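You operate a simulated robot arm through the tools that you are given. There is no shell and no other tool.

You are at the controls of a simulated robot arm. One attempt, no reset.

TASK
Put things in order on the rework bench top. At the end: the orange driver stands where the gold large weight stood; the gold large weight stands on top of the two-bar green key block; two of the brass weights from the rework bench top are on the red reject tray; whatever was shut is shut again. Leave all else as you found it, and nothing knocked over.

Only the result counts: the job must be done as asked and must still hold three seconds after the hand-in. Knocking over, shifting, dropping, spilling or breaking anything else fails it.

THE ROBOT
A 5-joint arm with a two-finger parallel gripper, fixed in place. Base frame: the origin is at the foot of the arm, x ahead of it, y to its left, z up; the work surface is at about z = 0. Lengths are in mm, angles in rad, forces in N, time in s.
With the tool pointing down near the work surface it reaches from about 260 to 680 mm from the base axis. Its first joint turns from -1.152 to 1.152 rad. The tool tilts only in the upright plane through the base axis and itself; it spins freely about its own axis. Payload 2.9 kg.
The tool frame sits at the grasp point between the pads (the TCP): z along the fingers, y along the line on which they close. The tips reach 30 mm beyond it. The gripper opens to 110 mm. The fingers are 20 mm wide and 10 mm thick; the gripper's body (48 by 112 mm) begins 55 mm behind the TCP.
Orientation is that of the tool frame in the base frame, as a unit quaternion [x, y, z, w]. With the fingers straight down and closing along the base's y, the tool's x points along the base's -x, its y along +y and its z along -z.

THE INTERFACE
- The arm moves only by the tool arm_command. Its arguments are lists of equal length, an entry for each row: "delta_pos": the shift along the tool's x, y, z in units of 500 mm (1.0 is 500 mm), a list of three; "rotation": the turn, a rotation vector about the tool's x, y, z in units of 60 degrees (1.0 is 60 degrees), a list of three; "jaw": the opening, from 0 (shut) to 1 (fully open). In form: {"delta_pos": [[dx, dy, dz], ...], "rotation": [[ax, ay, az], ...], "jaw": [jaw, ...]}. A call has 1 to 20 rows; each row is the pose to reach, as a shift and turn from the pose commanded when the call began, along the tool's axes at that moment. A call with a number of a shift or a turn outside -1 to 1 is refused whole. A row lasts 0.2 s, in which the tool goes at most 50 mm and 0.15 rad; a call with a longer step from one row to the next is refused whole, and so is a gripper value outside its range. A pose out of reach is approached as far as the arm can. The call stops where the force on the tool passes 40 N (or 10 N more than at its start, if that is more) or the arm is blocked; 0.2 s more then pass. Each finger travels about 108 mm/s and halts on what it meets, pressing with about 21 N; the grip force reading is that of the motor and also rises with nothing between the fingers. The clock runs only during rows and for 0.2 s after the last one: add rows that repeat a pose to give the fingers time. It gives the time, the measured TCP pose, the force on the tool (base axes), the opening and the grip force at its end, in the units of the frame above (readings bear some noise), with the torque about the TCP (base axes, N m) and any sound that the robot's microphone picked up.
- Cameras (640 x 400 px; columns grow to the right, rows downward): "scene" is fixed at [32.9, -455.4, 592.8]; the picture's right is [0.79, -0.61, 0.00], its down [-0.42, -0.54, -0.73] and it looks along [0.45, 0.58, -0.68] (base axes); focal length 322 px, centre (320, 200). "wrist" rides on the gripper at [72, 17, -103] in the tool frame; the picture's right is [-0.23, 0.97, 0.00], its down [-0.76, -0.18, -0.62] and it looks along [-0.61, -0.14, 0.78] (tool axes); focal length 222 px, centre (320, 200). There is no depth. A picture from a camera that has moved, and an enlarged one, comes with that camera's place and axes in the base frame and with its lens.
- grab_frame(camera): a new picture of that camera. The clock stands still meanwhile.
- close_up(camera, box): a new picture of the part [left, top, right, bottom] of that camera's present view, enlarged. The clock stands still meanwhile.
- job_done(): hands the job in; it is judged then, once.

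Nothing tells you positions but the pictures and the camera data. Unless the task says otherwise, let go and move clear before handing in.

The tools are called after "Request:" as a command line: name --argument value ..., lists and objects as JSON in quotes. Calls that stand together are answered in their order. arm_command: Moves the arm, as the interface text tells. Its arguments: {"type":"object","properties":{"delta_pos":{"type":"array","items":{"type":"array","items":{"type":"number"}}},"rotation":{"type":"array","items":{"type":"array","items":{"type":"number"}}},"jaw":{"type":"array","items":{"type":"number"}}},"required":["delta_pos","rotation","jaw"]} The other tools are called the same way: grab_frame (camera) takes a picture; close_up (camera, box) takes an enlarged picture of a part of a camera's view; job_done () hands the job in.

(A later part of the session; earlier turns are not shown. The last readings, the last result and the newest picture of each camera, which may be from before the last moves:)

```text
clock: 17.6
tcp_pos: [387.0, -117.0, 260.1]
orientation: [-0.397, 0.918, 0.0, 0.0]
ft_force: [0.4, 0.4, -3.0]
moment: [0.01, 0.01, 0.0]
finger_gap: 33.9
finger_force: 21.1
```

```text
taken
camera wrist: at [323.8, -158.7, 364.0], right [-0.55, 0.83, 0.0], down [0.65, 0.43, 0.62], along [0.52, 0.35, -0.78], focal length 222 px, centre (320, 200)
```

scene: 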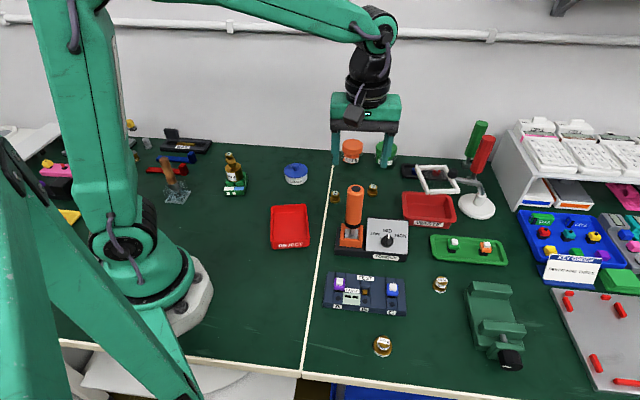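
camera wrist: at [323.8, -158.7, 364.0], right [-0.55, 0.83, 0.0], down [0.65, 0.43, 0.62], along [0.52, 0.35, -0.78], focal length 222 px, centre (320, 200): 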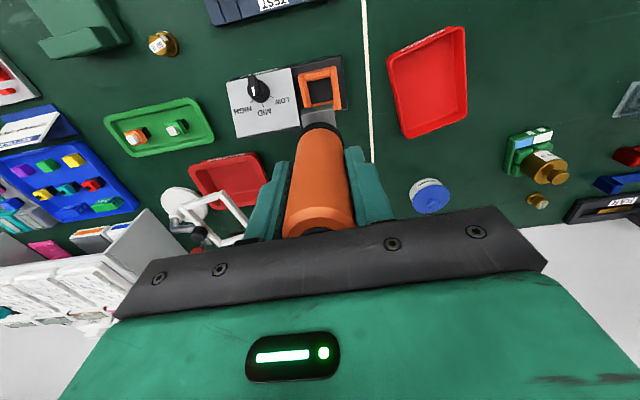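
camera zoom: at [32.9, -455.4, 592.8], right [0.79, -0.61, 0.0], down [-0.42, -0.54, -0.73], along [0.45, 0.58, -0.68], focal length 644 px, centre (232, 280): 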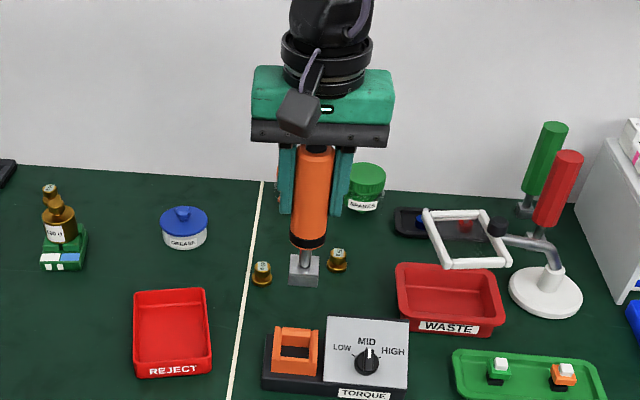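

The driver hangs upright, with its foot about 117 below the grasp point. I'll carry it to the gold weight's old spot at (398.5, 307), descending early so the wrist stays clear of the wall pipe.

Request:
arm_command --delta_pos '[[-0.0623, 0.0638, 0.01], [-0.1245, 0.1275, 0.02], [-0.1868, 0.1913, 0.03], [-0.249, 0.2551, 0.04], [-0.3113, 0.3188, 0.05], [-0.3735, 0.3826, 0.06], [-0.417, 0.4237, 0.083], [-0.461, 0.4648, 0.107], [-0.5048, 0.5059, 0.13], [-0.548, 0.525, 0.15], [-0.591, 0.5442, 0.17], [-0.6346, 0.5634, 0.19], [-0.6346, 0.5634, 0.19]]' --rotation '[[0, 0, 0], [0, 0, 0], [0, 0, 0], [0, 0, 0], [0, 0, 0], [0, 0, 0], [0, 0, 0], [0, 0, 0], [0, 0, 0], [0, 0, 0], [0, 0, 0], [0, 0, 0], [0, 0, 0]]' --jaw '[0.2, 0.2, 0.2, 0.2, 0.2, 0.2, 0.2, 0.2, 0.2, 0.2, 0.2, 0.2, 0.2]'

Request:
grab_frame --camera "scene"

Request:
grab_frame --camera "wrist"

```text
clock: 20.4
tcp_pos: [399.0, 308.8, 165.7]
orientation: [-0.397, 0.918, 0.0, 0.0]
ft_force: [0.0, -0.5, -2.0]
moment: [0.03, -0.05, -0.01]
finger_gap: 33.5
finger_force: 21.3
```

```text
taken
```

scene: 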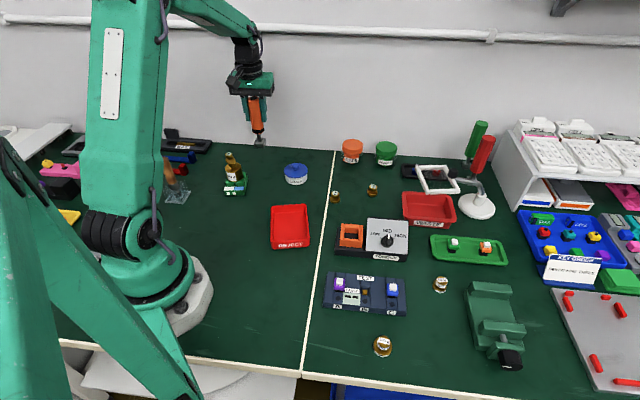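

```text
taken
camera wrist: at [335.0, 265.9, 268.7], right [-0.55, 0.83, 0.0], down [0.65, 0.43, 0.62], along [0.52, 0.35, -0.78], focal length 222 px, centre (320, 200)
```

wrist: 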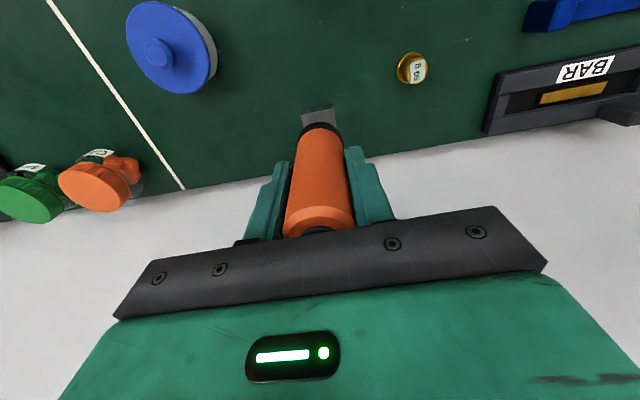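

The driver hangs above the vacated spot with nothing nearby. I'll descend to just above contact and check.

Request:
arm_command --delta_pos '[[0.002, -0.001, 0.03], [0.002, -0.001, 0.06], [0.002, -0.001, 0.08], [0.002, -0.001, 0.08]]' --rotation '[[0, 0, 0], [0, 0, 0], [0, 0, 0], [0, 0, 0]]' --jaw '[0.2, 0.2, 0.2, 0.2]'

Request:
close_up --camera "scene" --box '[216, 70, 312, 180]'

```text
clock: 21.4
tcp_pos: [397.2, 306.2, 123.1]
orientation: [-0.398, 0.918, 0.0, 0.0]
ft_force: [-0.8, -0.1, -1.9]
moment: [0.02, 0.01, 0.04]
finger_gap: 33.4
finger_force: 21.7
```

```text
3.64 times, centred on (264, 125) of scene
camera zoom: at [32.9, -455.4, 592.8], right [0.79, -0.61, 0.0], down [-0.42, -0.54, -0.73], along [0.45, 0.58, -0.68], focal length 1172 px, centre (524, 473)
```

zoom: 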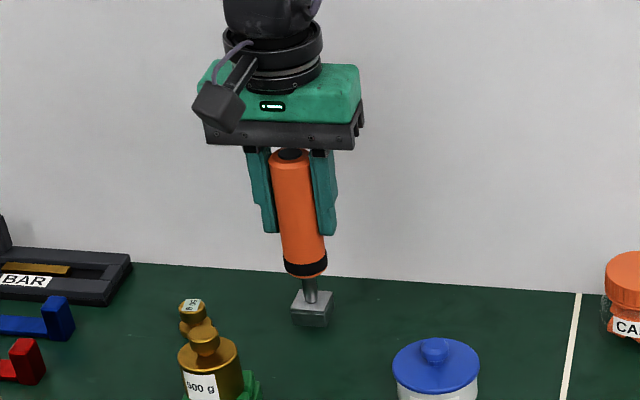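

The foot looks about 5-8 mm above the bench. I'll lower it in small steps and watch the force.

Request:
arm_command --delta_pos '[[0, 0, 0.004], [0, 0, 0.008], [0, 0, 0.008]]' --rotation '[[0, 0, 0], [0, 0, 0], [0, 0, 0]]' --jaw '[0.2, 0.2, 0.2]'

```text
clock: 22.2
tcp_pos: [396.7, 307.2, 119.8]
orientation: [-0.398, 0.918, -0.001, 0.0]
ft_force: [-0.3, -0.1, -2.4]
moment: [0.0, -0.01, 0.0]
finger_gap: 33.5
finger_force: 21.1
```

Request:
arm_command --delta_pos '[[0, 0, 0.002], [0, 0, 0.004], [0, 0, 0.004]]' --rotation '[[0, 0, 0], [0, 0, 0], [0, 0, 0]]' --jaw '[0.2, 0.2, 0.2]'

```text
clock: 23.0
tcp_pos: [396.9, 306.5, 117.8]
orientation: [-0.398, 0.917, 0.0, 0.0]
ft_force: [-0.5, -0.6, -2.8]
moment: [-0.01, 0.01, 0.0]
finger_gap: 33.5
finger_force: 20.7
```

The driver is still hanging free at z = 117.8. I'll go on in small steps.

Request:
arm_command --delta_pos '[[0, 0, 0.002], [0, 0, 0.003], [0, 0, 0.003]]' --rotation '[[0, 0, 0], [0, 0, 0], [0, 0, 0]]' --jaw '[0.2, 0.2, 0.2]'

Request:
close_up --camera "scene" --box '[240, 130, 288, 170]'

```text
clock: 23.8
tcp_pos: [397.1, 307.2, 116.9]
orientation: [-0.398, 0.917, 0.001, 0.0]
ft_force: [0.5, -0.5, -2.9]
moment: [0.01, -0.01, 0.01]
finger_gap: 33.4
finger_force: 20.8
```

```text
10.00 times, centred on (264, 150) of scene
camera zoom: at [32.9, -455.4, 592.8], right [0.79, -0.61, 0.0], down [-0.42, -0.54, -0.73], along [0.45, 0.58, -0.68], focal length 3222 px, centre (880, 700)
```

zoom: 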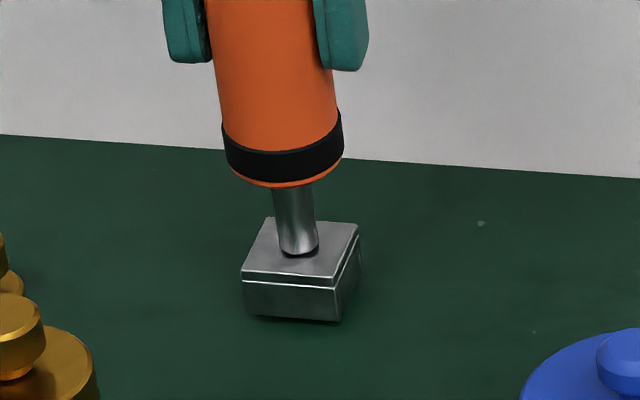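

The foot is very close to the bench, with a thin shadow beneath. One more millimetre at a time.

Request:
arm_command --delta_pos '[[0, 0, 0.002], [0, 0, 0.002]]' --rotation '[[0, 0, 0], [0, 0, 0]]' --jaw '[0.2, 0.2]'

```text
clock: 24.4
tcp_pos: [396.7, 305.6, 116.5]
orientation: [-0.397, 0.918, 0.001, -0.001]
ft_force: [0.1, -0.1, -2.0]
moment: [0.0, 0.0, 0.02]
finger_gap: 33.3
finger_force: 20.5
```

Request:
arm_command --delta_pos '[[0, 0, 0.002], [0, 0, 0.002]]' --rotation '[[0, 0, 0], [0, 0, 0]]' --jaw '[0.2, 0.2]'

```text
clock: 25.0
tcp_pos: [396.5, 306.7, 115.2]
orientation: [-0.398, 0.918, 0.0, 0.0]
ft_force: [0.5, 0.7, -2.0]
moment: [0.0, 0.01, -0.01]
finger_gap: 33.5
finger_force: 21.0
```

The driver is still free at z = 115.2. I'll continue.

Request:
arm_command --delta_pos '[[0, 0, 0.002], [0, 0, 0.002]]' --rotation '[[0, 0, 0], [0, 0, 0]]' --jaw '[0.2, 0.2]'

Request:
close_up --camera "scene" --box '[240, 130, 288, 170]'

```text
clock: 25.6
tcp_pos: [398.1, 307.0, 113.9]
orientation: [-0.397, 0.918, -0.001, 0.0]
ft_force: [-1.2, 0.8, -1.2]
moment: [0.07, 0.1, 0.02]
finger_gap: 33.4
finger_force: 21.0
```

```text
10.00 times, centred on (264, 150) of scene
camera zoom: at [32.9, -455.4, 592.8], right [0.79, -0.61, 0.0], down [-0.42, -0.54, -0.73], along [0.45, 0.58, -0.68], focal length 3222 px, centre (880, 700)
```

zoom: 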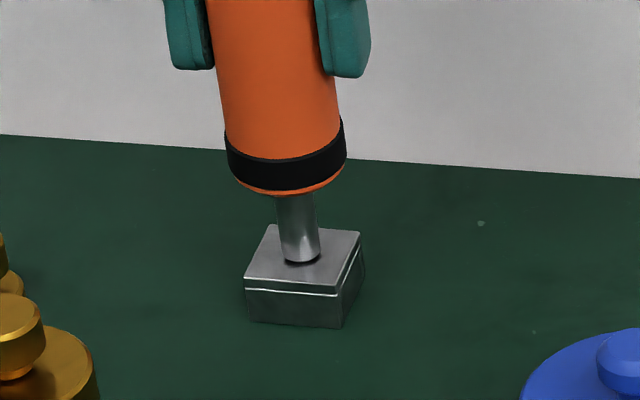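

Contact is starting: the shadow has gone and the force is changing. I'll take one more half-millimetre to seat it.

Request:
arm_command --delta_pos '[[0, 0, 0.0012], [0, 0, 0.0012]]' --rotation '[[0, 0, 0], [0, 0, 0]]' --jaw '[0.2, 0.2]'

```text
clock: 26.2
tcp_pos: [396.8, 306.3, 114.1]
orientation: [-0.397, 0.918, 0.0, 0.0]
ft_force: [0.5, -2.6, 2.8]
moment: [-0.25, 0.01, 0.02]
finger_gap: 33.6
finger_force: 20.2
```

The foot now presses the bench by about 5 N, so it is seated. I'll open the jaws gently and hold still.

Request:
arm_command --delta_pos '[[0, 0, 0], [0, 0, 0], [0, 0, 0], [0, 0, 0]]' --rotation '[[0, 0, 0], [0, 0, 0], [0, 0, 0], [0, 0, 0]]' --jaw '[0.35, 0.45, 0.6, 0.7]'

Request:
close_up --camera "scene" --box '[216, 70, 312, 180]'

Request:
grab_frame --camera "wrist"

```text
clock: 27.2
tcp_pos: [397.5, 305.9, 112.8]
orientation: [-0.397, 0.918, 0.0, 0.0]
ft_force: [-0.8, -0.3, -1.1]
moment: [0.01, 0.0, -0.02]
finger_gap: 77.0
finger_force: 0.1
```

```text
3.64 times, centred on (264, 125) of scene
camera zoom: at [32.9, -455.4, 592.8], right [0.79, -0.61, 0.0], down [-0.42, -0.54, -0.73], along [0.45, 0.58, -0.68], focal length 1172 px, centre (524, 473)
```

zoom: 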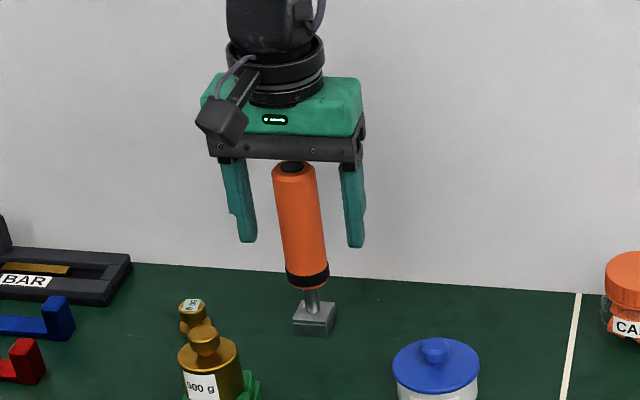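

```text
taken
camera wrist: at [334.8, 264.3, 217.7], right [-0.55, 0.83, 0.0], down [0.65, 0.43, 0.62], along [0.52, 0.35, -0.78], focal length 222 px, centre (320, 200)
```

wrist: 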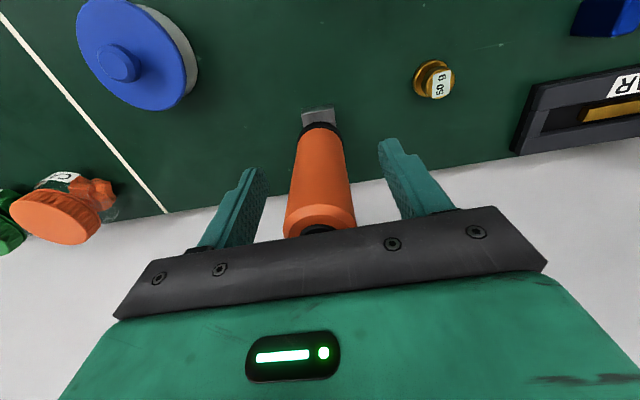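

The driver stands upright at the gold weight's old place. I'll rise with the fingers straddling it, then back inward and up, clear of it.

Request:
arm_command --delta_pos '[[0, 0, -0.05], [0, 0, -0.1], [0.01, 0, -0.16], [0.08, 0, -0.2], [0.16, 0, -0.24], [0.24, 0, -0.28], [0.24, 0, -0.28]]' --rotation '[[0, 0, 0], [0, 0, 0], [0, 0, 0], [0, 0, 0], [0, 0, 0], [0, 0, 0], [0, 0, 0]]' --jaw '[0.75, 0.75, 0.75, 0.75, 0.75, 0.75, 0.75]'

Request:
grab_frame --camera "scene"

Request:
grab_frame --camera "wrist"

Request:
close_up --camera "scene" --box '[204, 90, 316, 200]'

```text
clock: 28.8
tcp_pos: [314.1, 218.4, 253.0]
orientation: [-0.397, 0.918, 0.0, 0.001]
ft_force: [0.8, 0.6, -0.3]
moment: [-0.01, -0.02, 0.03]
finger_gap: 82.5
finger_force: 0.0
```

```text
taken
```

scene: 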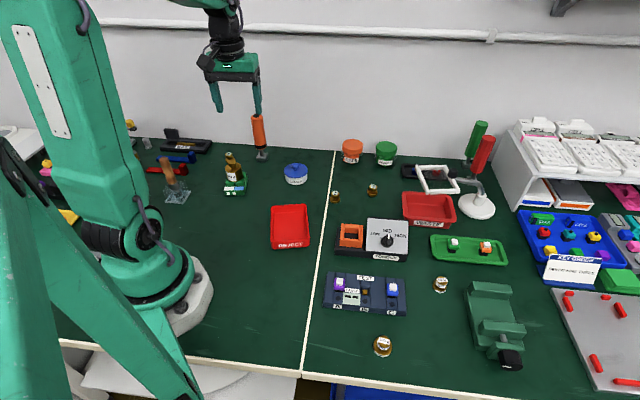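

```text
taken
camera wrist: at [251.5, 177.1, 357.2], right [-0.55, 0.83, 0.0], down [0.65, 0.43, 0.62], along [0.52, 0.35, -0.78], focal length 222 px, centre (320, 200)
```

wrist: 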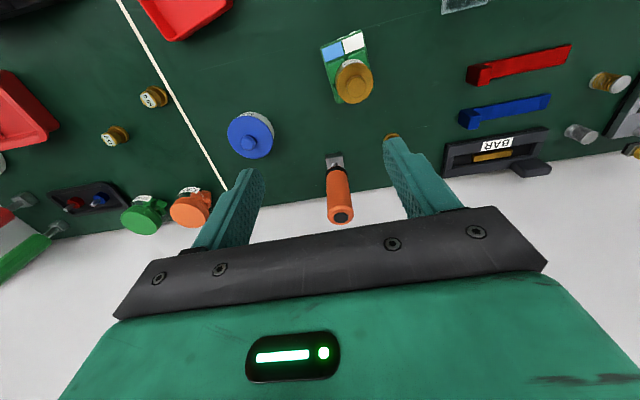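

```text
3.64 times, centred on (260, 145) of scene
camera zoom: at [32.9, -455.4, 592.8], right [0.79, -0.61, 0.0], down [-0.42, -0.54, -0.73], along [0.45, 0.58, -0.68], focal length 1172 px, centre (538, 400)
```

zoom: 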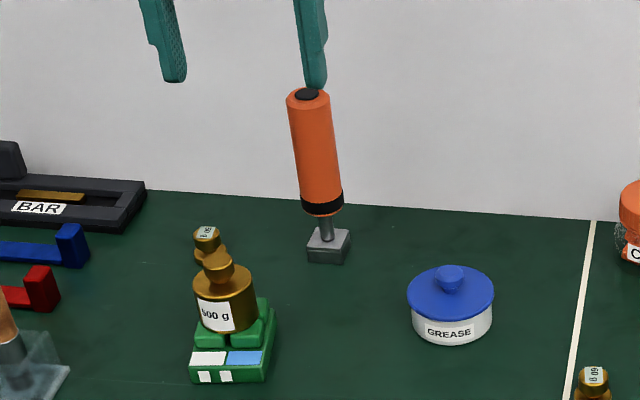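

The driver and gold weight are both standing. Next I'll fetch the 60 g brass weight near (454, 22); I'll travel over it and turn the jaws to match the tray's short side.

Request:
arm_command --delta_pos '[[0.0135, -0.0676, 0.0], [0.027, -0.1352, 0.0], [0.0405, -0.2028, 0.03], [0.0541, -0.2704, 0.06], [0.0676, -0.338, 0.1], [0.0811, -0.4056, 0.15], [0.0946, -0.4732, 0.206], [0.0946, -0.4732, 0.206]]' --rotation '[[0, 0, -0.03], [0, 0, -0.06], [0, 0, -0.09], [0, 0, -0.12], [0, 0, -0.15], [0, 0, -0.17], [0, 0, -0.18], [0, 0, -0.18]]' --jaw '[0.75, 0.75, 0.75, 0.75, 0.75, 0.75, 0.75, 0.75]'

Request:
grab_frame --camera "wrist"

Request:
grab_frame --camera "scene"

```text
clock: 30.6
tcp_pos: [455.9, 21.7, 149.8]
orientation: [-0.482, 0.876, 0.0, 0.001]
ft_force: [-0.2, 0.6, -0.1]
moment: [0.0, 0.0, 0.01]
finger_gap: 82.6
finger_force: 0.1
```

```text
taken
camera wrist: at [401.6, -31.0, 254.0], right [-0.7, 0.71, 0.0], down [0.56, 0.55, 0.62], along [0.44, 0.44, -0.78], focal length 222 px, centre (320, 200)
```

wrist: 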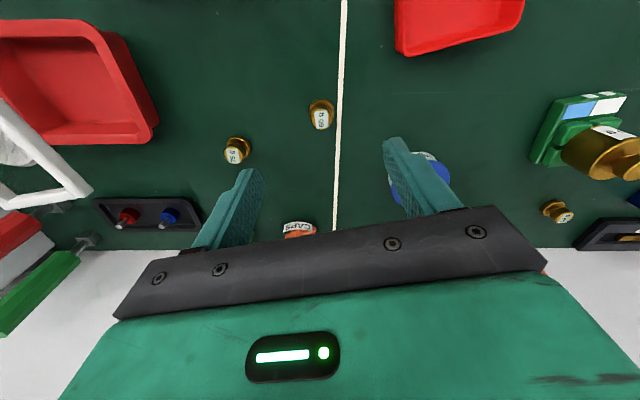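

```text
taken
```

scene: 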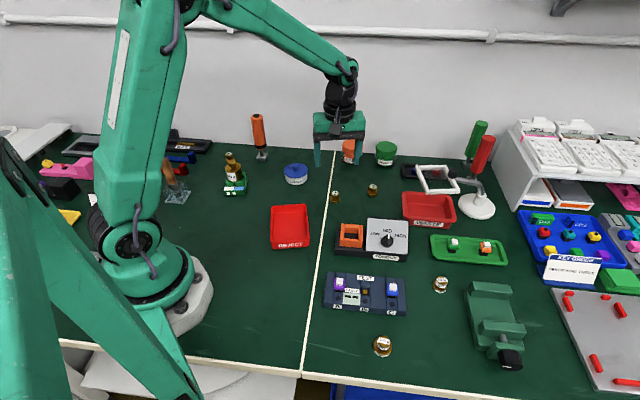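

The 60 g weight is just inside the jaw line. I'll zoom to fix its centre and height.

Request:
close_up --camera "wrist" --box '[280, 80, 360, 145]'

Request:
close_up --camera "scene" --box '[319, 180, 351, 210]'

Request:
close_up --camera "wrist" --box '[200, 120, 280, 180]'

```text
6.15 times, centred on (320, 112) of wrist
camera zoom: at [401.6, -31.0, 254.0], right [-0.7, 0.71, 0.0], down [0.56, 0.55, 0.62], along [0.44, 0.44, -0.78], focal length 1367 px, centre (320, 738)
```

zoom: 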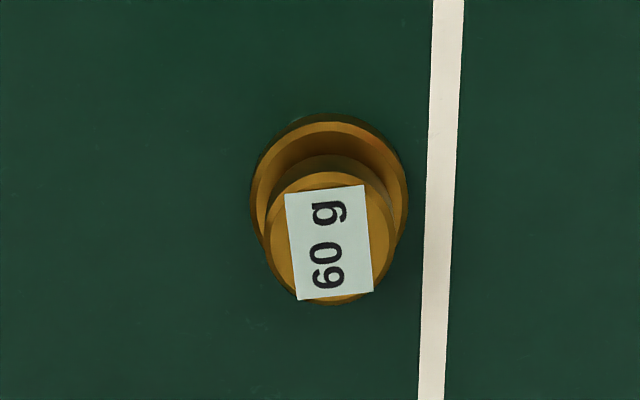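

```text
13.33 times, centred on (335, 195) of scene
camera zoom: at [32.9, -455.4, 592.8], right [0.79, -0.61, 0.0], down [-0.42, -0.54, -0.73], along [0.45, 0.58, -0.68], focal length 4296 px, centre (120, 267)
```

zoom: 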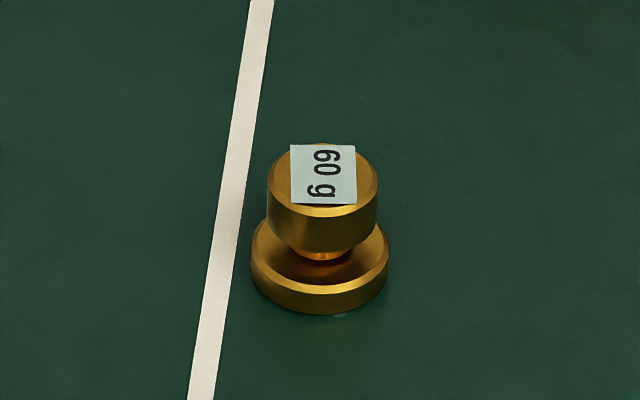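

```text
6.67 times, centred on (240, 150) of wrist
camera zoom: at [401.6, -31.0, 254.0], right [-0.7, 0.71, 0.0], down [0.56, 0.55, 0.62], along [0.44, 0.44, -0.78], focal length 1481 px, centre (853, 533)
```

zoom: 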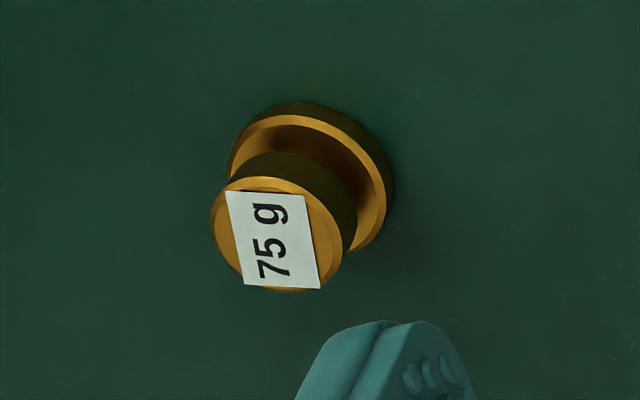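

The 60 g weight is at about (454, 23): 25 tall, with a knob of about 21 mm above a 28 mm ring. I'll lower with the tips around knob level and grip the knob.

Request:
arm_command --delta_pos '[[-0.001, 0.0042, 0.03], [-0.001, 0.0042, 0.1], [-0.001, 0.0042, 0.17], [-0.001, 0.0042, 0.2176], [-0.001, 0.0042, 0.2176]]' --rotation '[[0, 0, 0], [0, 0, 0], [0, 0, 0], [0, 0, 0], [0, 0, 0]]' --jaw '[0.5, 0.5, 0.5, 0.5, 0.5]'

Request:
close_up --camera "wrist" --box '[240, 110, 400, 240]'

Request:
close_up --camera "scene" --box '[300, 150, 372, 210]'

```text
clock: 31.8
tcp_pos: [454.1, 24.1, 42.1]
orientation: [-0.481, 0.876, 0.0, 0.0]
ft_force: [-0.1, -0.3, 0.2]
moment: [0.0, 0.02, -0.01]
finger_gap: 55.2
finger_force: 0.0
```

```text
3.08 times, centred on (320, 175) of wrist
camera zoom: at [400.1, -28.3, 146.4], right [-0.7, 0.71, 0.0], down [0.56, 0.55, 0.62], along [0.44, 0.44, -0.78], focal length 684 px, centre (320, 277)
```

zoom: 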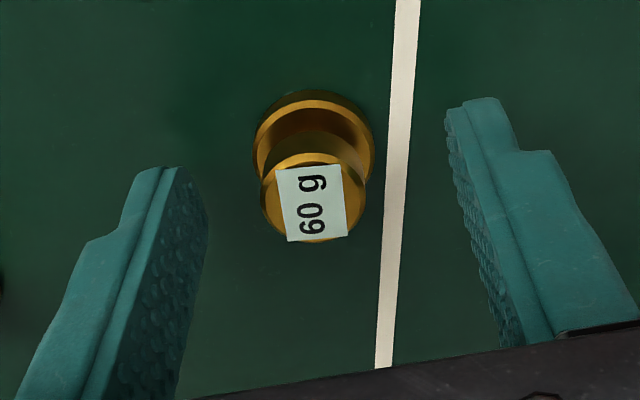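

```text
6.67 times, centred on (336, 180) of scene
camera zoom: at [32.9, -455.4, 592.8], right [0.79, -0.61, 0.0], down [-0.42, -0.54, -0.73], along [0.45, 0.58, -0.68], focal length 2148 px, centre (213, 333)
```

zoom: 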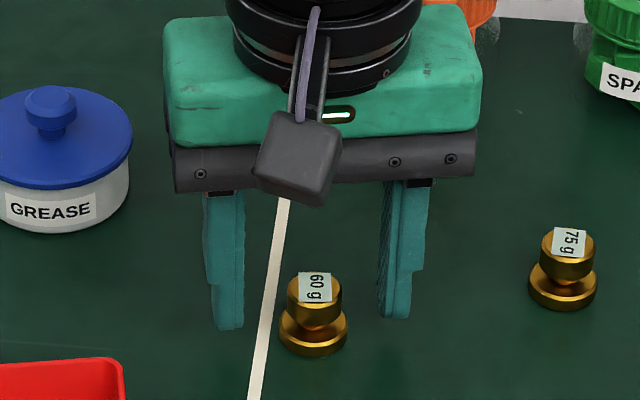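

The knob is centred between the fingers. I'll close.

Request:
arm_command --delta_pos '[[0, 0, 0], [0, 0, 0], [0, 0, 0], [0, 0, 0]]' --rotation '[[0, 0, 0], [0, 0, 0], [0, 0, 0], [0, 0, 0]]' --jaw '[0.3, 0.1, 0.1, 0.1]'

Request:
close_up --camera "scene" --box '[300, 150, 372, 210]'

```text
clock: 32.8
tcp_pos: [453.6, 23.8, 43.2]
orientation: [-0.482, 0.876, 0.0, 0.0]
ft_force: [-0.2, -1.1, 0.1]
moment: [0.01, 0.0, 0.02]
finger_gap: 20.5
finger_force: 21.0
```

```text
6.67 times, centred on (336, 180) of scene
camera zoom: at [32.9, -455.4, 592.8], right [0.79, -0.61, 0.0], down [-0.42, -0.54, -0.73], along [0.45, 0.58, -0.68], focal length 2148 px, centre (213, 333)
```

zoom: 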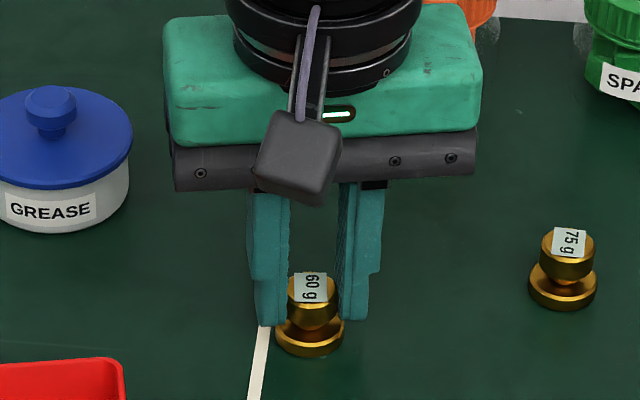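

I have the 60 g weight by its knob (20.5 mm). I'll lift, then carry it toward the reject tray and look down.

Request:
arm_command --delta_pos '[[0, 0, -0.04], [0, 0, -0.12], [0, 0, -0.194], [0.034, 0.06, -0.194], [0.068, 0.121, -0.194], [0.103, 0.182, -0.194], [0.137, 0.2422, -0.194], [0.137, 0.2422, -0.194]]' --rotation '[[0, 0, 0], [0, 0, 0], [0, 0, 0], [0, 0, 0], [0, 0, 0], [0, 0, 0], [0, 0, 0], [0, 0, 0]]' --jaw '[0.1, 0.1, 0.1, 0.1, 0.1, 0.1, 0.1, 0.1]'

Request:
grab_frame --camera "wrist"

Request:
grab_frame --camera "scene"

```text
clock: 34.6
tcp_pos: [314.4, 30.7, 137.7]
orientation: [-0.482, 0.876, -0.001, 0.0]
ft_force: [-0.2, 0.9, -0.6]
moment: [-0.01, 0.01, 0.01]
finger_gap: 20.7
finger_force: 20.8
```

```text
taken
camera wrist: at [260.5, -22.2, 242.5], right [-0.7, 0.71, 0.0], down [0.56, 0.55, 0.62], along [0.44, 0.44, -0.78], focal length 222 px, centre (320, 200)
```

wrist: 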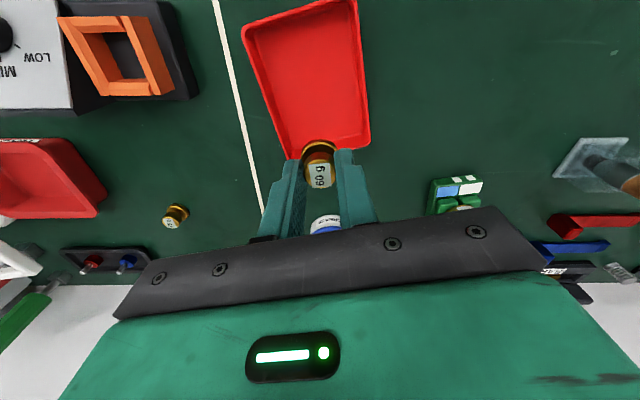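

```text
taken
```

scene: 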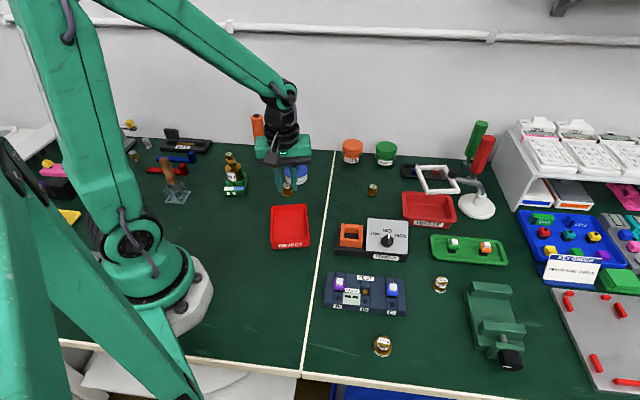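

The weight is over the tray's far part. I'll zoom in on the tray to place its walls exactly.

Request:
close_up --camera "wrist" --box '[220, 0, 400, 200]'

Request:
close_up --camera "scene" --box '[250, 170, 330, 260]'

```text
2.00 times, centred on (310, 100) of wrist
camera zoom: at [260.5, -22.2, 242.5], right [-0.7, 0.71, 0.0], down [0.56, 0.55, 0.62], along [0.44, 0.44, -0.78], focal length 444 px, centre (340, 400)
```

zoom: 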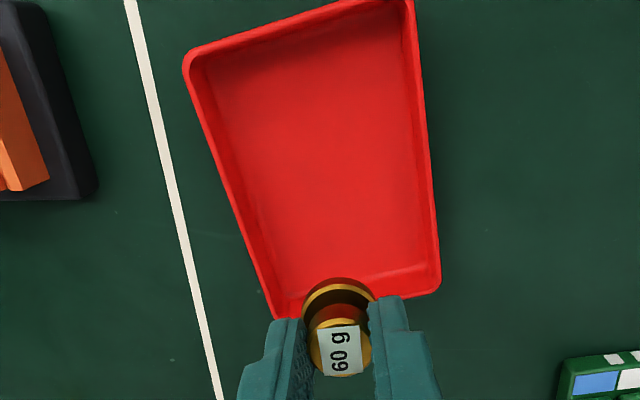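

```text
4.44 times, centred on (290, 215) of scene
camera zoom: at [32.9, -455.4, 592.8], right [0.79, -0.61, 0.0], down [-0.42, -0.54, -0.73], along [0.45, 0.58, -0.68], focal length 1432 px, centre (453, 133)
```

zoom: 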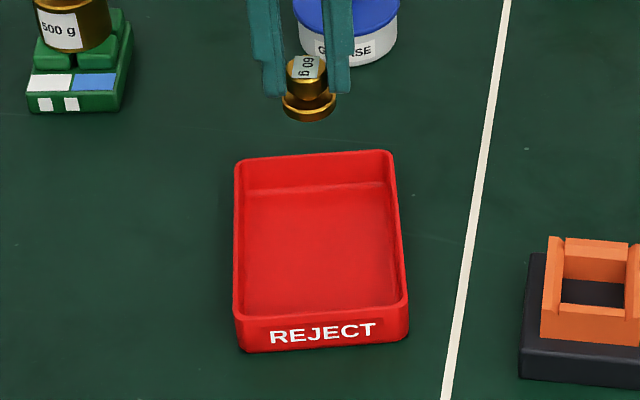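

The tray's centre comes out at (300, 10.5), about 115 by 88 outside with walls about 26 high, so my drop spot is inside the far half. I'll descend to just above the tray floor.

Request:
arm_command --delta_pos '[[0.001, 0, 0.05], [0.001, 0, 0.11], [0.001, 0, 0.15], [0.001, 0, 0.164], [0.001, 0, 0.164]]' --rotation '[[0, 0, 0], [0, 0, 0], [0, 0, 0], [0, 0, 0], [0, 0, 0]]' --jaw '[0.1, 0.1, 0.1, 0.1, 0.1]'

Request:
close_up --camera "scene" --box '[250, 170, 330, 260]'

Request:
close_up --camera "wrist" --box '[200, 60, 440, 240]'

```text
clock: 35.8
tcp_pos: [314.8, 30.5, 56.3]
orientation: [-0.482, 0.876, 0.0, 0.0]
ft_force: [-0.3, -0.3, -0.2]
moment: [0.02, 0.04, 0.02]
finger_gap: 20.9
finger_force: 21.0
```

```text
4.44 times, centred on (290, 215) of scene
camera zoom: at [32.9, -455.4, 592.8], right [0.79, -0.61, 0.0], down [-0.42, -0.54, -0.73], along [0.45, 0.58, -0.68], focal length 1432 px, centre (453, 133)
```

zoom: 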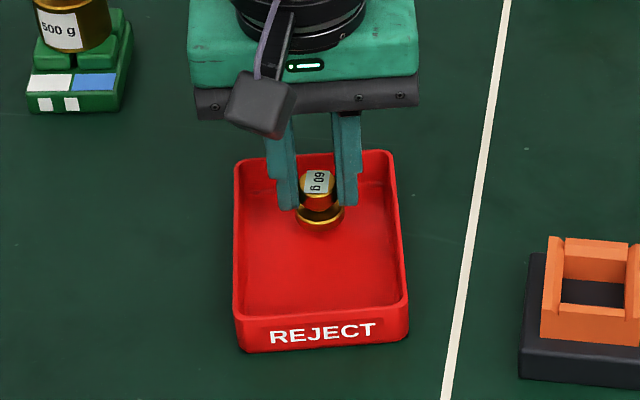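

```text
2.22 times, centred on (320, 150) of wrist
camera zoom: at [261.0, -22.3, 160.3], right [-0.7, 0.71, 0.0], down [0.56, 0.55, 0.62], along [0.44, 0.44, -0.78], focal length 494 px, centre (320, 311)
```

zoom: 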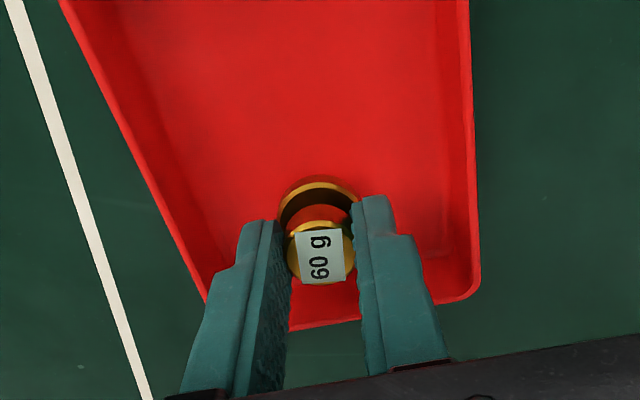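

The weight and fingers are inside the walls with room. I'll lower in small steps until I feel the tray floor.

Request:
arm_command --delta_pos '[[0, 0, 0.006], [0, 0, 0.01], [0, 0, 0.01]]' --rotation '[[0, 0, 0], [0, 0, 0], [0, 0, 0]]' --jaw '[0.1, 0.1, 0.1]'

Request:
arm_command --delta_pos '[[0, 0, 0.003], [0, 0, 0.003]]' --rotation '[[0, 0, 0], [0, 0, 0]]' --jaw '[0.1, 0.1]'

```text
clock: 36.6
tcp_pos: [315.5, 30.7, 51.5]
orientation: [-0.482, 0.876, 0.001, 0.0]
ft_force: [-0.6, 0.0, 0.2]
moment: [0.01, -0.03, -0.01]
finger_gap: 20.6
finger_force: 21.2
```

```text
clock: 37.2
tcp_pos: [315.1, 31.3, 50.4]
orientation: [-0.482, 0.876, 0.0, 0.0]
ft_force: [0.1, -0.2, -0.4]
moment: [0.01, 0.01, 0.0]
finger_gap: 20.4
finger_force: 20.7
```

Nothing touched yet at z = 50.4. I'll go on stepping down.

Request:
arm_command --delta_pos '[[0, 0, 0.003], [0, 0, 0.003]]' --rotation '[[0, 0, 0], [0, 0, 0]]' --jaw '[0.1, 0.1]'

Request:
close_up --camera "scene" --box '[290, 190, 338, 230]'

```text
clock: 37.8
tcp_pos: [314.0, 30.8, 49.2]
orientation: [-0.482, 0.876, -0.001, 0.001]
ft_force: [-0.6, -0.8, -0.7]
moment: [-0.02, 0.07, -0.01]
finger_gap: 20.4
finger_force: 20.6
```

```text
10.00 times, centred on (314, 210) of scene
camera zoom: at [32.9, -455.4, 592.8], right [0.79, -0.61, 0.0], down [-0.42, -0.54, -0.73], along [0.45, 0.58, -0.68], focal length 3222 px, centre (380, 100)
```

zoom: 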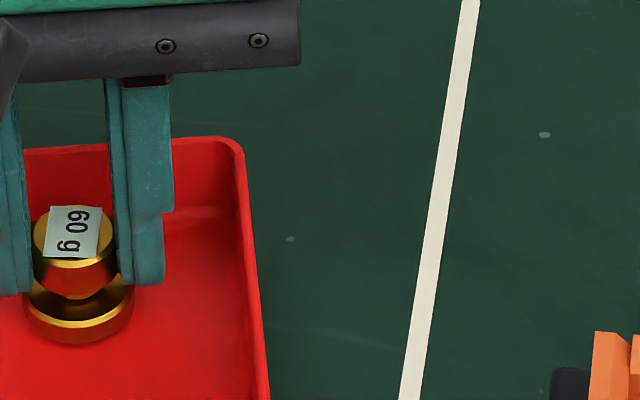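

Request:
arm_command --delta_pos '[[0, 0, 0.003], [0, 0, 0.003]]' --rotation '[[0, 0, 0], [0, 0, 0]]' --jaw '[0.1, 0.1]'

```text
clock: 38.4
tcp_pos: [313.9, 30.7, 46.4]
orientation: [-0.482, 0.876, 0.0, 0.0]
ft_force: [-0.7, -0.2, -0.4]
moment: [-0.01, 0.01, -0.01]
finger_gap: 20.5
finger_force: 20.8
```

Request:
arm_command --delta_pos '[[0, 0, 0.002], [0, 0, 0.002]]' --rotation '[[0, 0, 0], [0, 0, 0]]' --jaw '[0.1, 0.1]'

```text
clock: 39.0
tcp_pos: [316.0, 30.9, 46.3]
orientation: [-0.482, 0.876, 0.0, 0.0]
ft_force: [-3.2, 1.4, 10.8]
moment: [0.01, 0.15, 0.01]
finger_gap: 20.7
finger_force: 21.1
```

The floor is reached, pressing about 11 N. I'll ease up a little, then open modestly within the tray walls.

Request:
arm_command --delta_pos '[[0, 0, -0.0012], [0, 0, -0.0012]]' --rotation '[[0, 0, 0], [0, 0, 0]]' --jaw '[0.1, 0.1]'

```text
clock: 39.6
tcp_pos: [315.1, 30.2, 46.0]
orientation: [-0.481, 0.877, -0.001, 0.0]
ft_force: [-0.4, 0.7, -1.9]
moment: [0.02, 0.0, -0.01]
finger_gap: 20.5
finger_force: 20.9
```

The load is relieved. I'll open to about 40 mm, which stays inside the walls, and rise straight up.

Request:
arm_command --delta_pos '[[0, 0, 0], [0, 0, 0], [0, 0, 0], [0, 0, -0.03], [0, 0, -0.1], [0, 0, -0.19], [0, 0, -0.19]]' --rotation '[[0, 0, 0], [0, 0, 0], [0, 0, 0], [0, 0, 0], [0, 0, 0], [0, 0, 0], [0, 0, 0]]' --jaw '[0.28, 0.36, 0.36, 0.36, 0.36, 0.36, 0.36]'

Request:
close_up --camera "scene" --box '[250, 170, 330, 260]'

Request:
grab_frame --camera "wrist"

```text
clock: 41.2
tcp_pos: [314.9, 31.7, 142.7]
orientation: [-0.482, 0.876, 0.0, 0.0]
ft_force: [-0.4, 0.3, -0.8]
moment: [0.01, -0.01, -0.01]
finger_gap: 39.7
finger_force: 0.2
```

```text
4.44 times, centred on (290, 215) of scene
camera zoom: at [32.9, -455.4, 592.8], right [0.79, -0.61, 0.0], down [-0.42, -0.54, -0.73], along [0.45, 0.58, -0.68], focal length 1432 px, centre (453, 133)
```

zoom: 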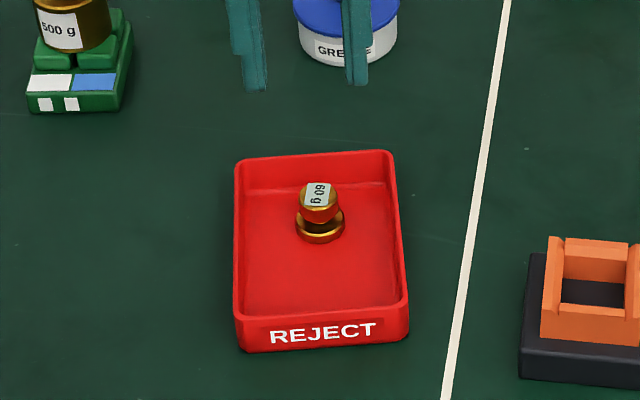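

```text
taken
camera wrist: at [260.6, -21.6, 246.7], right [-0.7, 0.71, 0.0], down [0.56, 0.55, 0.62], along [0.44, 0.44, -0.78], focal length 222 px, centre (320, 200)
```

wrist: 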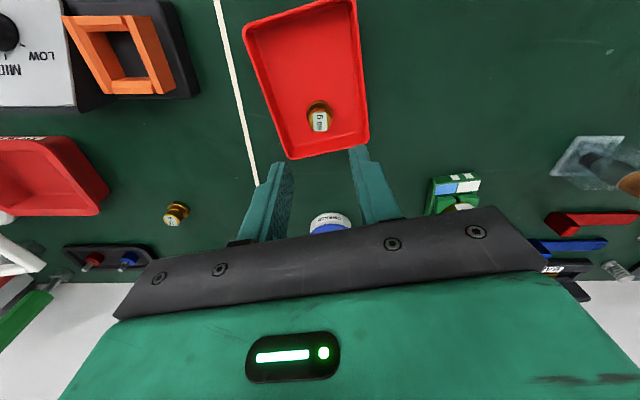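

The 60 g weight stands in the tray and the tray has not shifted. Next I'll travel to the 75 g weight near (552, -19).

Request:
arm_command --delta_pos '[[-0.0283, -0.0758, -0.015], [-0.0566, -0.1516, -0.03], [-0.0849, -0.2275, -0.03], [-0.1132, -0.3033, -0.03], [-0.1415, -0.3791, -0.02], [-0.1698, -0.4549, -0.015], [-0.1698, -0.4549, -0.015]]' --rotation '[[0, 0, 0], [0, 0, 0], [0, 0, 0], [0, 0, 0], [0, 0, 0], [0, 0, 0], [0, 0, 0]]' --jaw '[0.5, 0.5, 0.5, 0.5, 0.5, 0.5, 0.5]'

Request:
grab_frame --camera "wrist"

Request:
grab_frame --camera "scene"

Request:
close_up --camera "wrist" --box '[280, 80, 360, 145]'

```text
clock: 42.8
tcp_pos: [552.0, -19.4, 149.4]
orientation: [-0.482, 0.876, -0.001, 0.001]
ft_force: [-1.5, 0.3, 0.5]
moment: [0.0, -0.06, -0.03]
finger_gap: 55.0
finger_force: 0.2
```

```text
taken
camera wrist: at [498.4, -72.7, 252.7], right [-0.7, 0.71, 0.0], down [0.56, 0.55, 0.62], along [0.44, 0.44, -0.78], focal length 222 px, centre (320, 200)
```

wrist: 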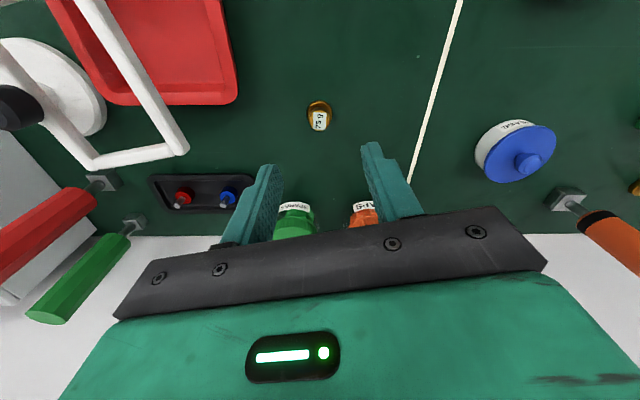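

```text
taken
```

scene: 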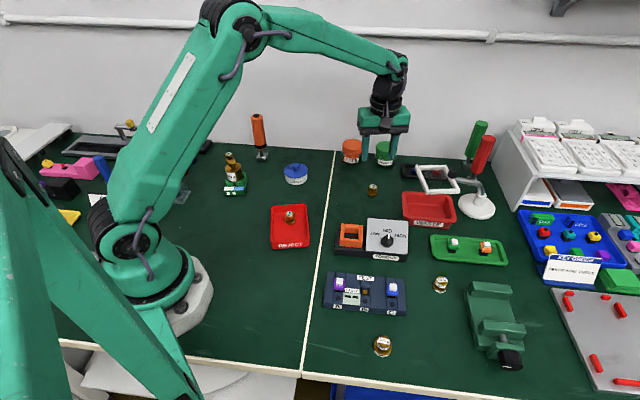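

```text
6.15 times, centred on (320, 112) of wrist
camera zoom: at [498.4, -72.7, 252.7], right [-0.7, 0.71, 0.0], down [0.56, 0.55, 0.62], along [0.44, 0.44, -0.78], focal length 1367 px, centre (320, 738)
```

zoom: 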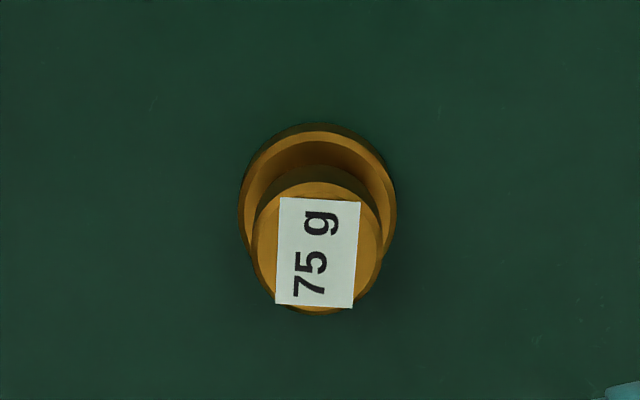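

The 75 g weight is under the jaws at about (553, -19), about 28 tall. I'll lower to knob level and check.

Request:
arm_command --delta_pos '[[-0.0014, -0.002, 0.03], [-0.0014, -0.002, 0.1], [-0.0014, -0.002, 0.17], [-0.0014, -0.002, 0.212], [-0.0014, -0.002, 0.212]]' --rotation '[[0, 0, 0], [0, 0, 0], [0, 0, 0], [0, 0, 0], [0, 0, 0]]' --jaw '[0.5, 0.5, 0.5, 0.5, 0.5]'

Request:
close_up --camera "wrist" --box '[240, 110, 400, 240]'

Request:
close_up --camera "scene" --box '[338, 140, 410, 205]'

```text
clock: 44.0
tcp_pos: [554.1, -19.3, 42.3]
orientation: [-0.482, 0.876, 0.001, 0.0]
ft_force: [0.6, -0.4, 0.0]
moment: [0.0, 0.0, 0.02]
finger_gap: 55.0
finger_force: 0.1
```

```text
3.08 times, centred on (320, 175) of wrist
camera zoom: at [499.7, -72.2, 146.7], right [-0.7, 0.71, 0.0], down [0.56, 0.55, 0.62], along [0.45, 0.44, -0.78], focal length 684 px, centre (320, 277)
```

zoom: 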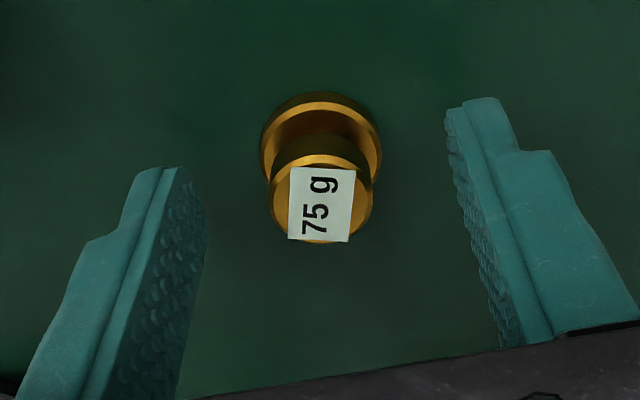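

```text
6.15 times, centred on (374, 172) of scene
camera zoom: at [32.9, -455.4, 592.8], right [0.79, -0.61, 0.0], down [-0.42, -0.54, -0.73], along [0.45, 0.58, -0.68], focal length 1983 px, centre (-12, 369)
```

zoom: 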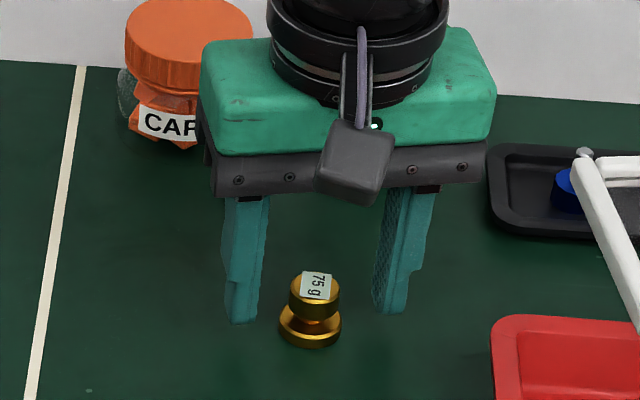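

The knob is centred between the fingers again. I'll close on it.

Request:
arm_command --delta_pos '[[0, 0, 0], [0, 0, 0], [0, 0, 0], [0, 0, 0]]' --rotation '[[0, 0, 0], [0, 0, 0], [0, 0, 0], [0, 0, 0]]' --jaw '[0.3, 0.1, 0.1, 0.1]'

Request:
close_up --camera "scene" --box '[338, 140, 410, 205]'

```text
clock: 45.0
tcp_pos: [553.6, -18.1, 43.4]
orientation: [-0.482, 0.876, 0.001, 0.0]
ft_force: [0.2, 0.9, -0.3]
moment: [0.02, 0.01, 0.0]
finger_gap: 20.3
finger_force: 20.6
```

```text
6.15 times, centred on (374, 172) of scene
camera zoom: at [32.9, -455.4, 592.8], right [0.79, -0.61, 0.0], down [-0.42, -0.54, -0.73], along [0.45, 0.58, -0.68], focal length 1983 px, centre (-12, 369)
```

zoom: 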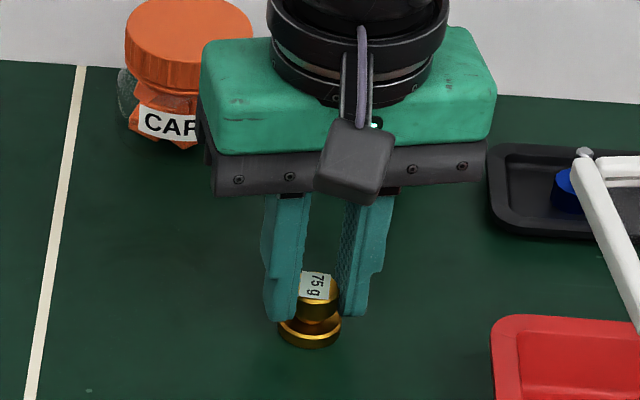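

The 75 g weight is gripped (20.3 mm). I'll lift it and carry it to the near half of the reject tray.

Request:
arm_command --delta_pos '[[0, 0, -0.04], [0, 0, -0.12], [0, 0, -0.214], [0.0443, 0.0767, -0.214], [0.0887, 0.1533, -0.214], [0.133, 0.23, -0.214], [0.1773, 0.3066, -0.214], [0.2217, 0.3833, -0.214], [0.266, 0.4599, -0.214], [0.266, 0.4599, -0.214]]' --rotation '[[0, 0, 0], [0, 0, 0], [0, 0, 0], [0, 0, 0], [0, 0, 0], [0, 0, 0], [0, 0, 0], [0, 0, 0], [0, 0, 0], [0, 0, 0]]' --jaw '[0.1, 0.1, 0.1, 0.1, 0.1, 0.1, 0.1, 0.1, 0.1, 0.1]'

Request:
grab_frame --camera "wrist"

Request:
close_up --camera "scene" --box '[250, 150, 330, 260]'

```text
clock: 47.2
tcp_pos: [287.6, -8.1, 149.3]
orientation: [-0.482, 0.876, -0.001, 0.001]
ft_force: [0.1, -0.6, -1.0]
moment: [0.04, -0.02, 0.01]
finger_gap: 20.1
finger_force: 21.0
```

```text
taken
camera wrist: at [233.7, -61.0, 253.9], right [-0.7, 0.71, 0.0], down [0.56, 0.55, 0.62], along [0.44, 0.44, -0.78], focal length 222 px, centre (320, 200)
```

wrist: 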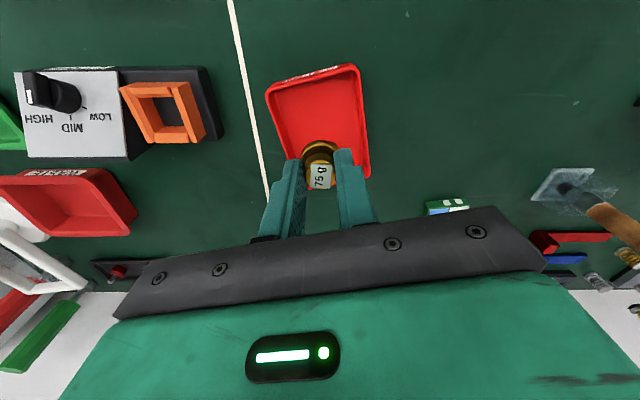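

```text
3.64 times, centred on (290, 205) of scene
camera zoom: at [32.8, -455.4, 592.8], right [0.79, -0.61, 0.0], down [-0.42, -0.54, -0.73], along [0.45, 0.58, -0.68], focal length 1172 px, centre (429, 182)
```

zoom: 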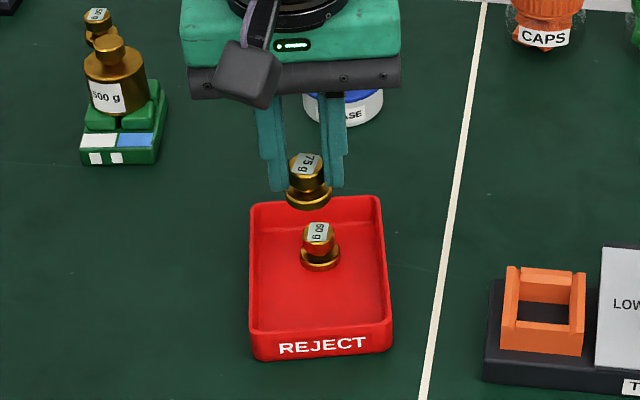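

The 75 g weight is over the tray's near half, about 47 mm from the 60 g weight. I'll descend to just above the floor and check clearances.

Request:
arm_command --delta_pos '[[0, 0, 0.06], [0, 0, 0.12], [0, 0, 0.165], [0, 0, 0.186], [0, 0, 0.186]]' --rotation '[[0, 0, 0], [0, 0, 0], [0, 0, 0], [0, 0, 0], [0, 0, 0]]' --jaw '[0.1, 0.1, 0.1, 0.1, 0.1]'

Request:
close_up --camera "scene" --box '[250, 170, 330, 260]'

Request:
close_up --camera "wrist" --box '[200, 60, 440, 240]'

```text
clock: 48.4
tcp_pos: [288.7, -8.4, 56.4]
orientation: [-0.482, 0.876, 0.0, 0.0]
ft_force: [-0.2, 0.5, -0.1]
moment: [-0.01, -0.02, -0.02]
finger_gap: 20.4
finger_force: 20.6
```

```text
4.44 times, centred on (290, 215) of scene
camera zoom: at [32.9, -455.4, 592.8], right [0.79, -0.61, 0.0], down [-0.42, -0.54, -0.73], along [0.45, 0.58, -0.68], focal length 1432 px, centre (453, 133)
```

zoom: 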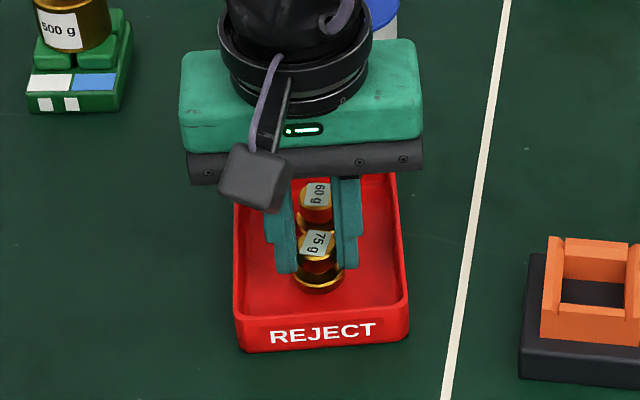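

```text
2.22 times, centred on (320, 150) of wrist
camera zoom: at [234.1, -61.2, 161.2], right [-0.7, 0.71, 0.0], down [0.56, 0.55, 0.62], along [0.44, 0.44, -0.78], focal length 494 px, centre (320, 311)
```

zoom: 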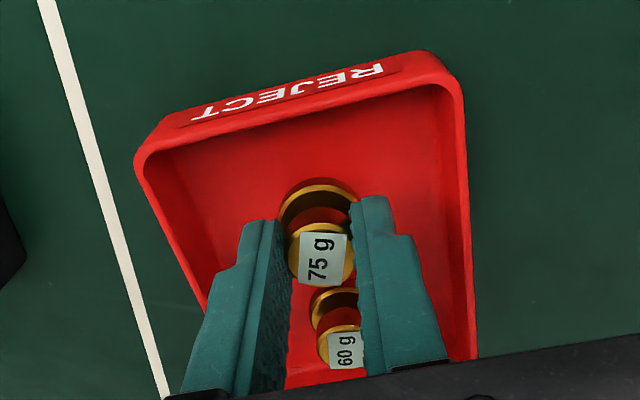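

There is space all round, including to the 60 g weight. I'll lower the last bit in small steps.

Request:
arm_command --delta_pos '[[0, 0, 0.006], [0, 0, 0.012], [0, 0, 0.016], [0, 0, 0.016]]' --rotation '[[0, 0, 0], [0, 0, 0], [0, 0, 0], [0, 0, 0]]' --jaw '[0.1, 0.1, 0.1, 0.1]'

Request:
arm_command --delta_pos '[[0, 0, 0.002], [0, 0, 0.002]]' --rotation '[[0, 0, 0], [0, 0, 0]]' --jaw '[0.1, 0.1]'

```text
clock: 49.4
tcp_pos: [286.9, -8.7, 49.1]
orientation: [-0.482, 0.876, 0.0, 0.0]
ft_force: [0.0, 0.3, -0.2]
moment: [-0.02, -0.04, -0.01]
finger_gap: 20.1
finger_force: 20.7
```

```text
clock: 50.0
tcp_pos: [287.6, -8.5, 47.8]
orientation: [-0.482, 0.876, 0.0, 0.0]
ft_force: [-0.2, 0.1, -1.1]
moment: [-0.01, -0.02, 0.0]
finger_gap: 20.2
finger_force: 20.6
```

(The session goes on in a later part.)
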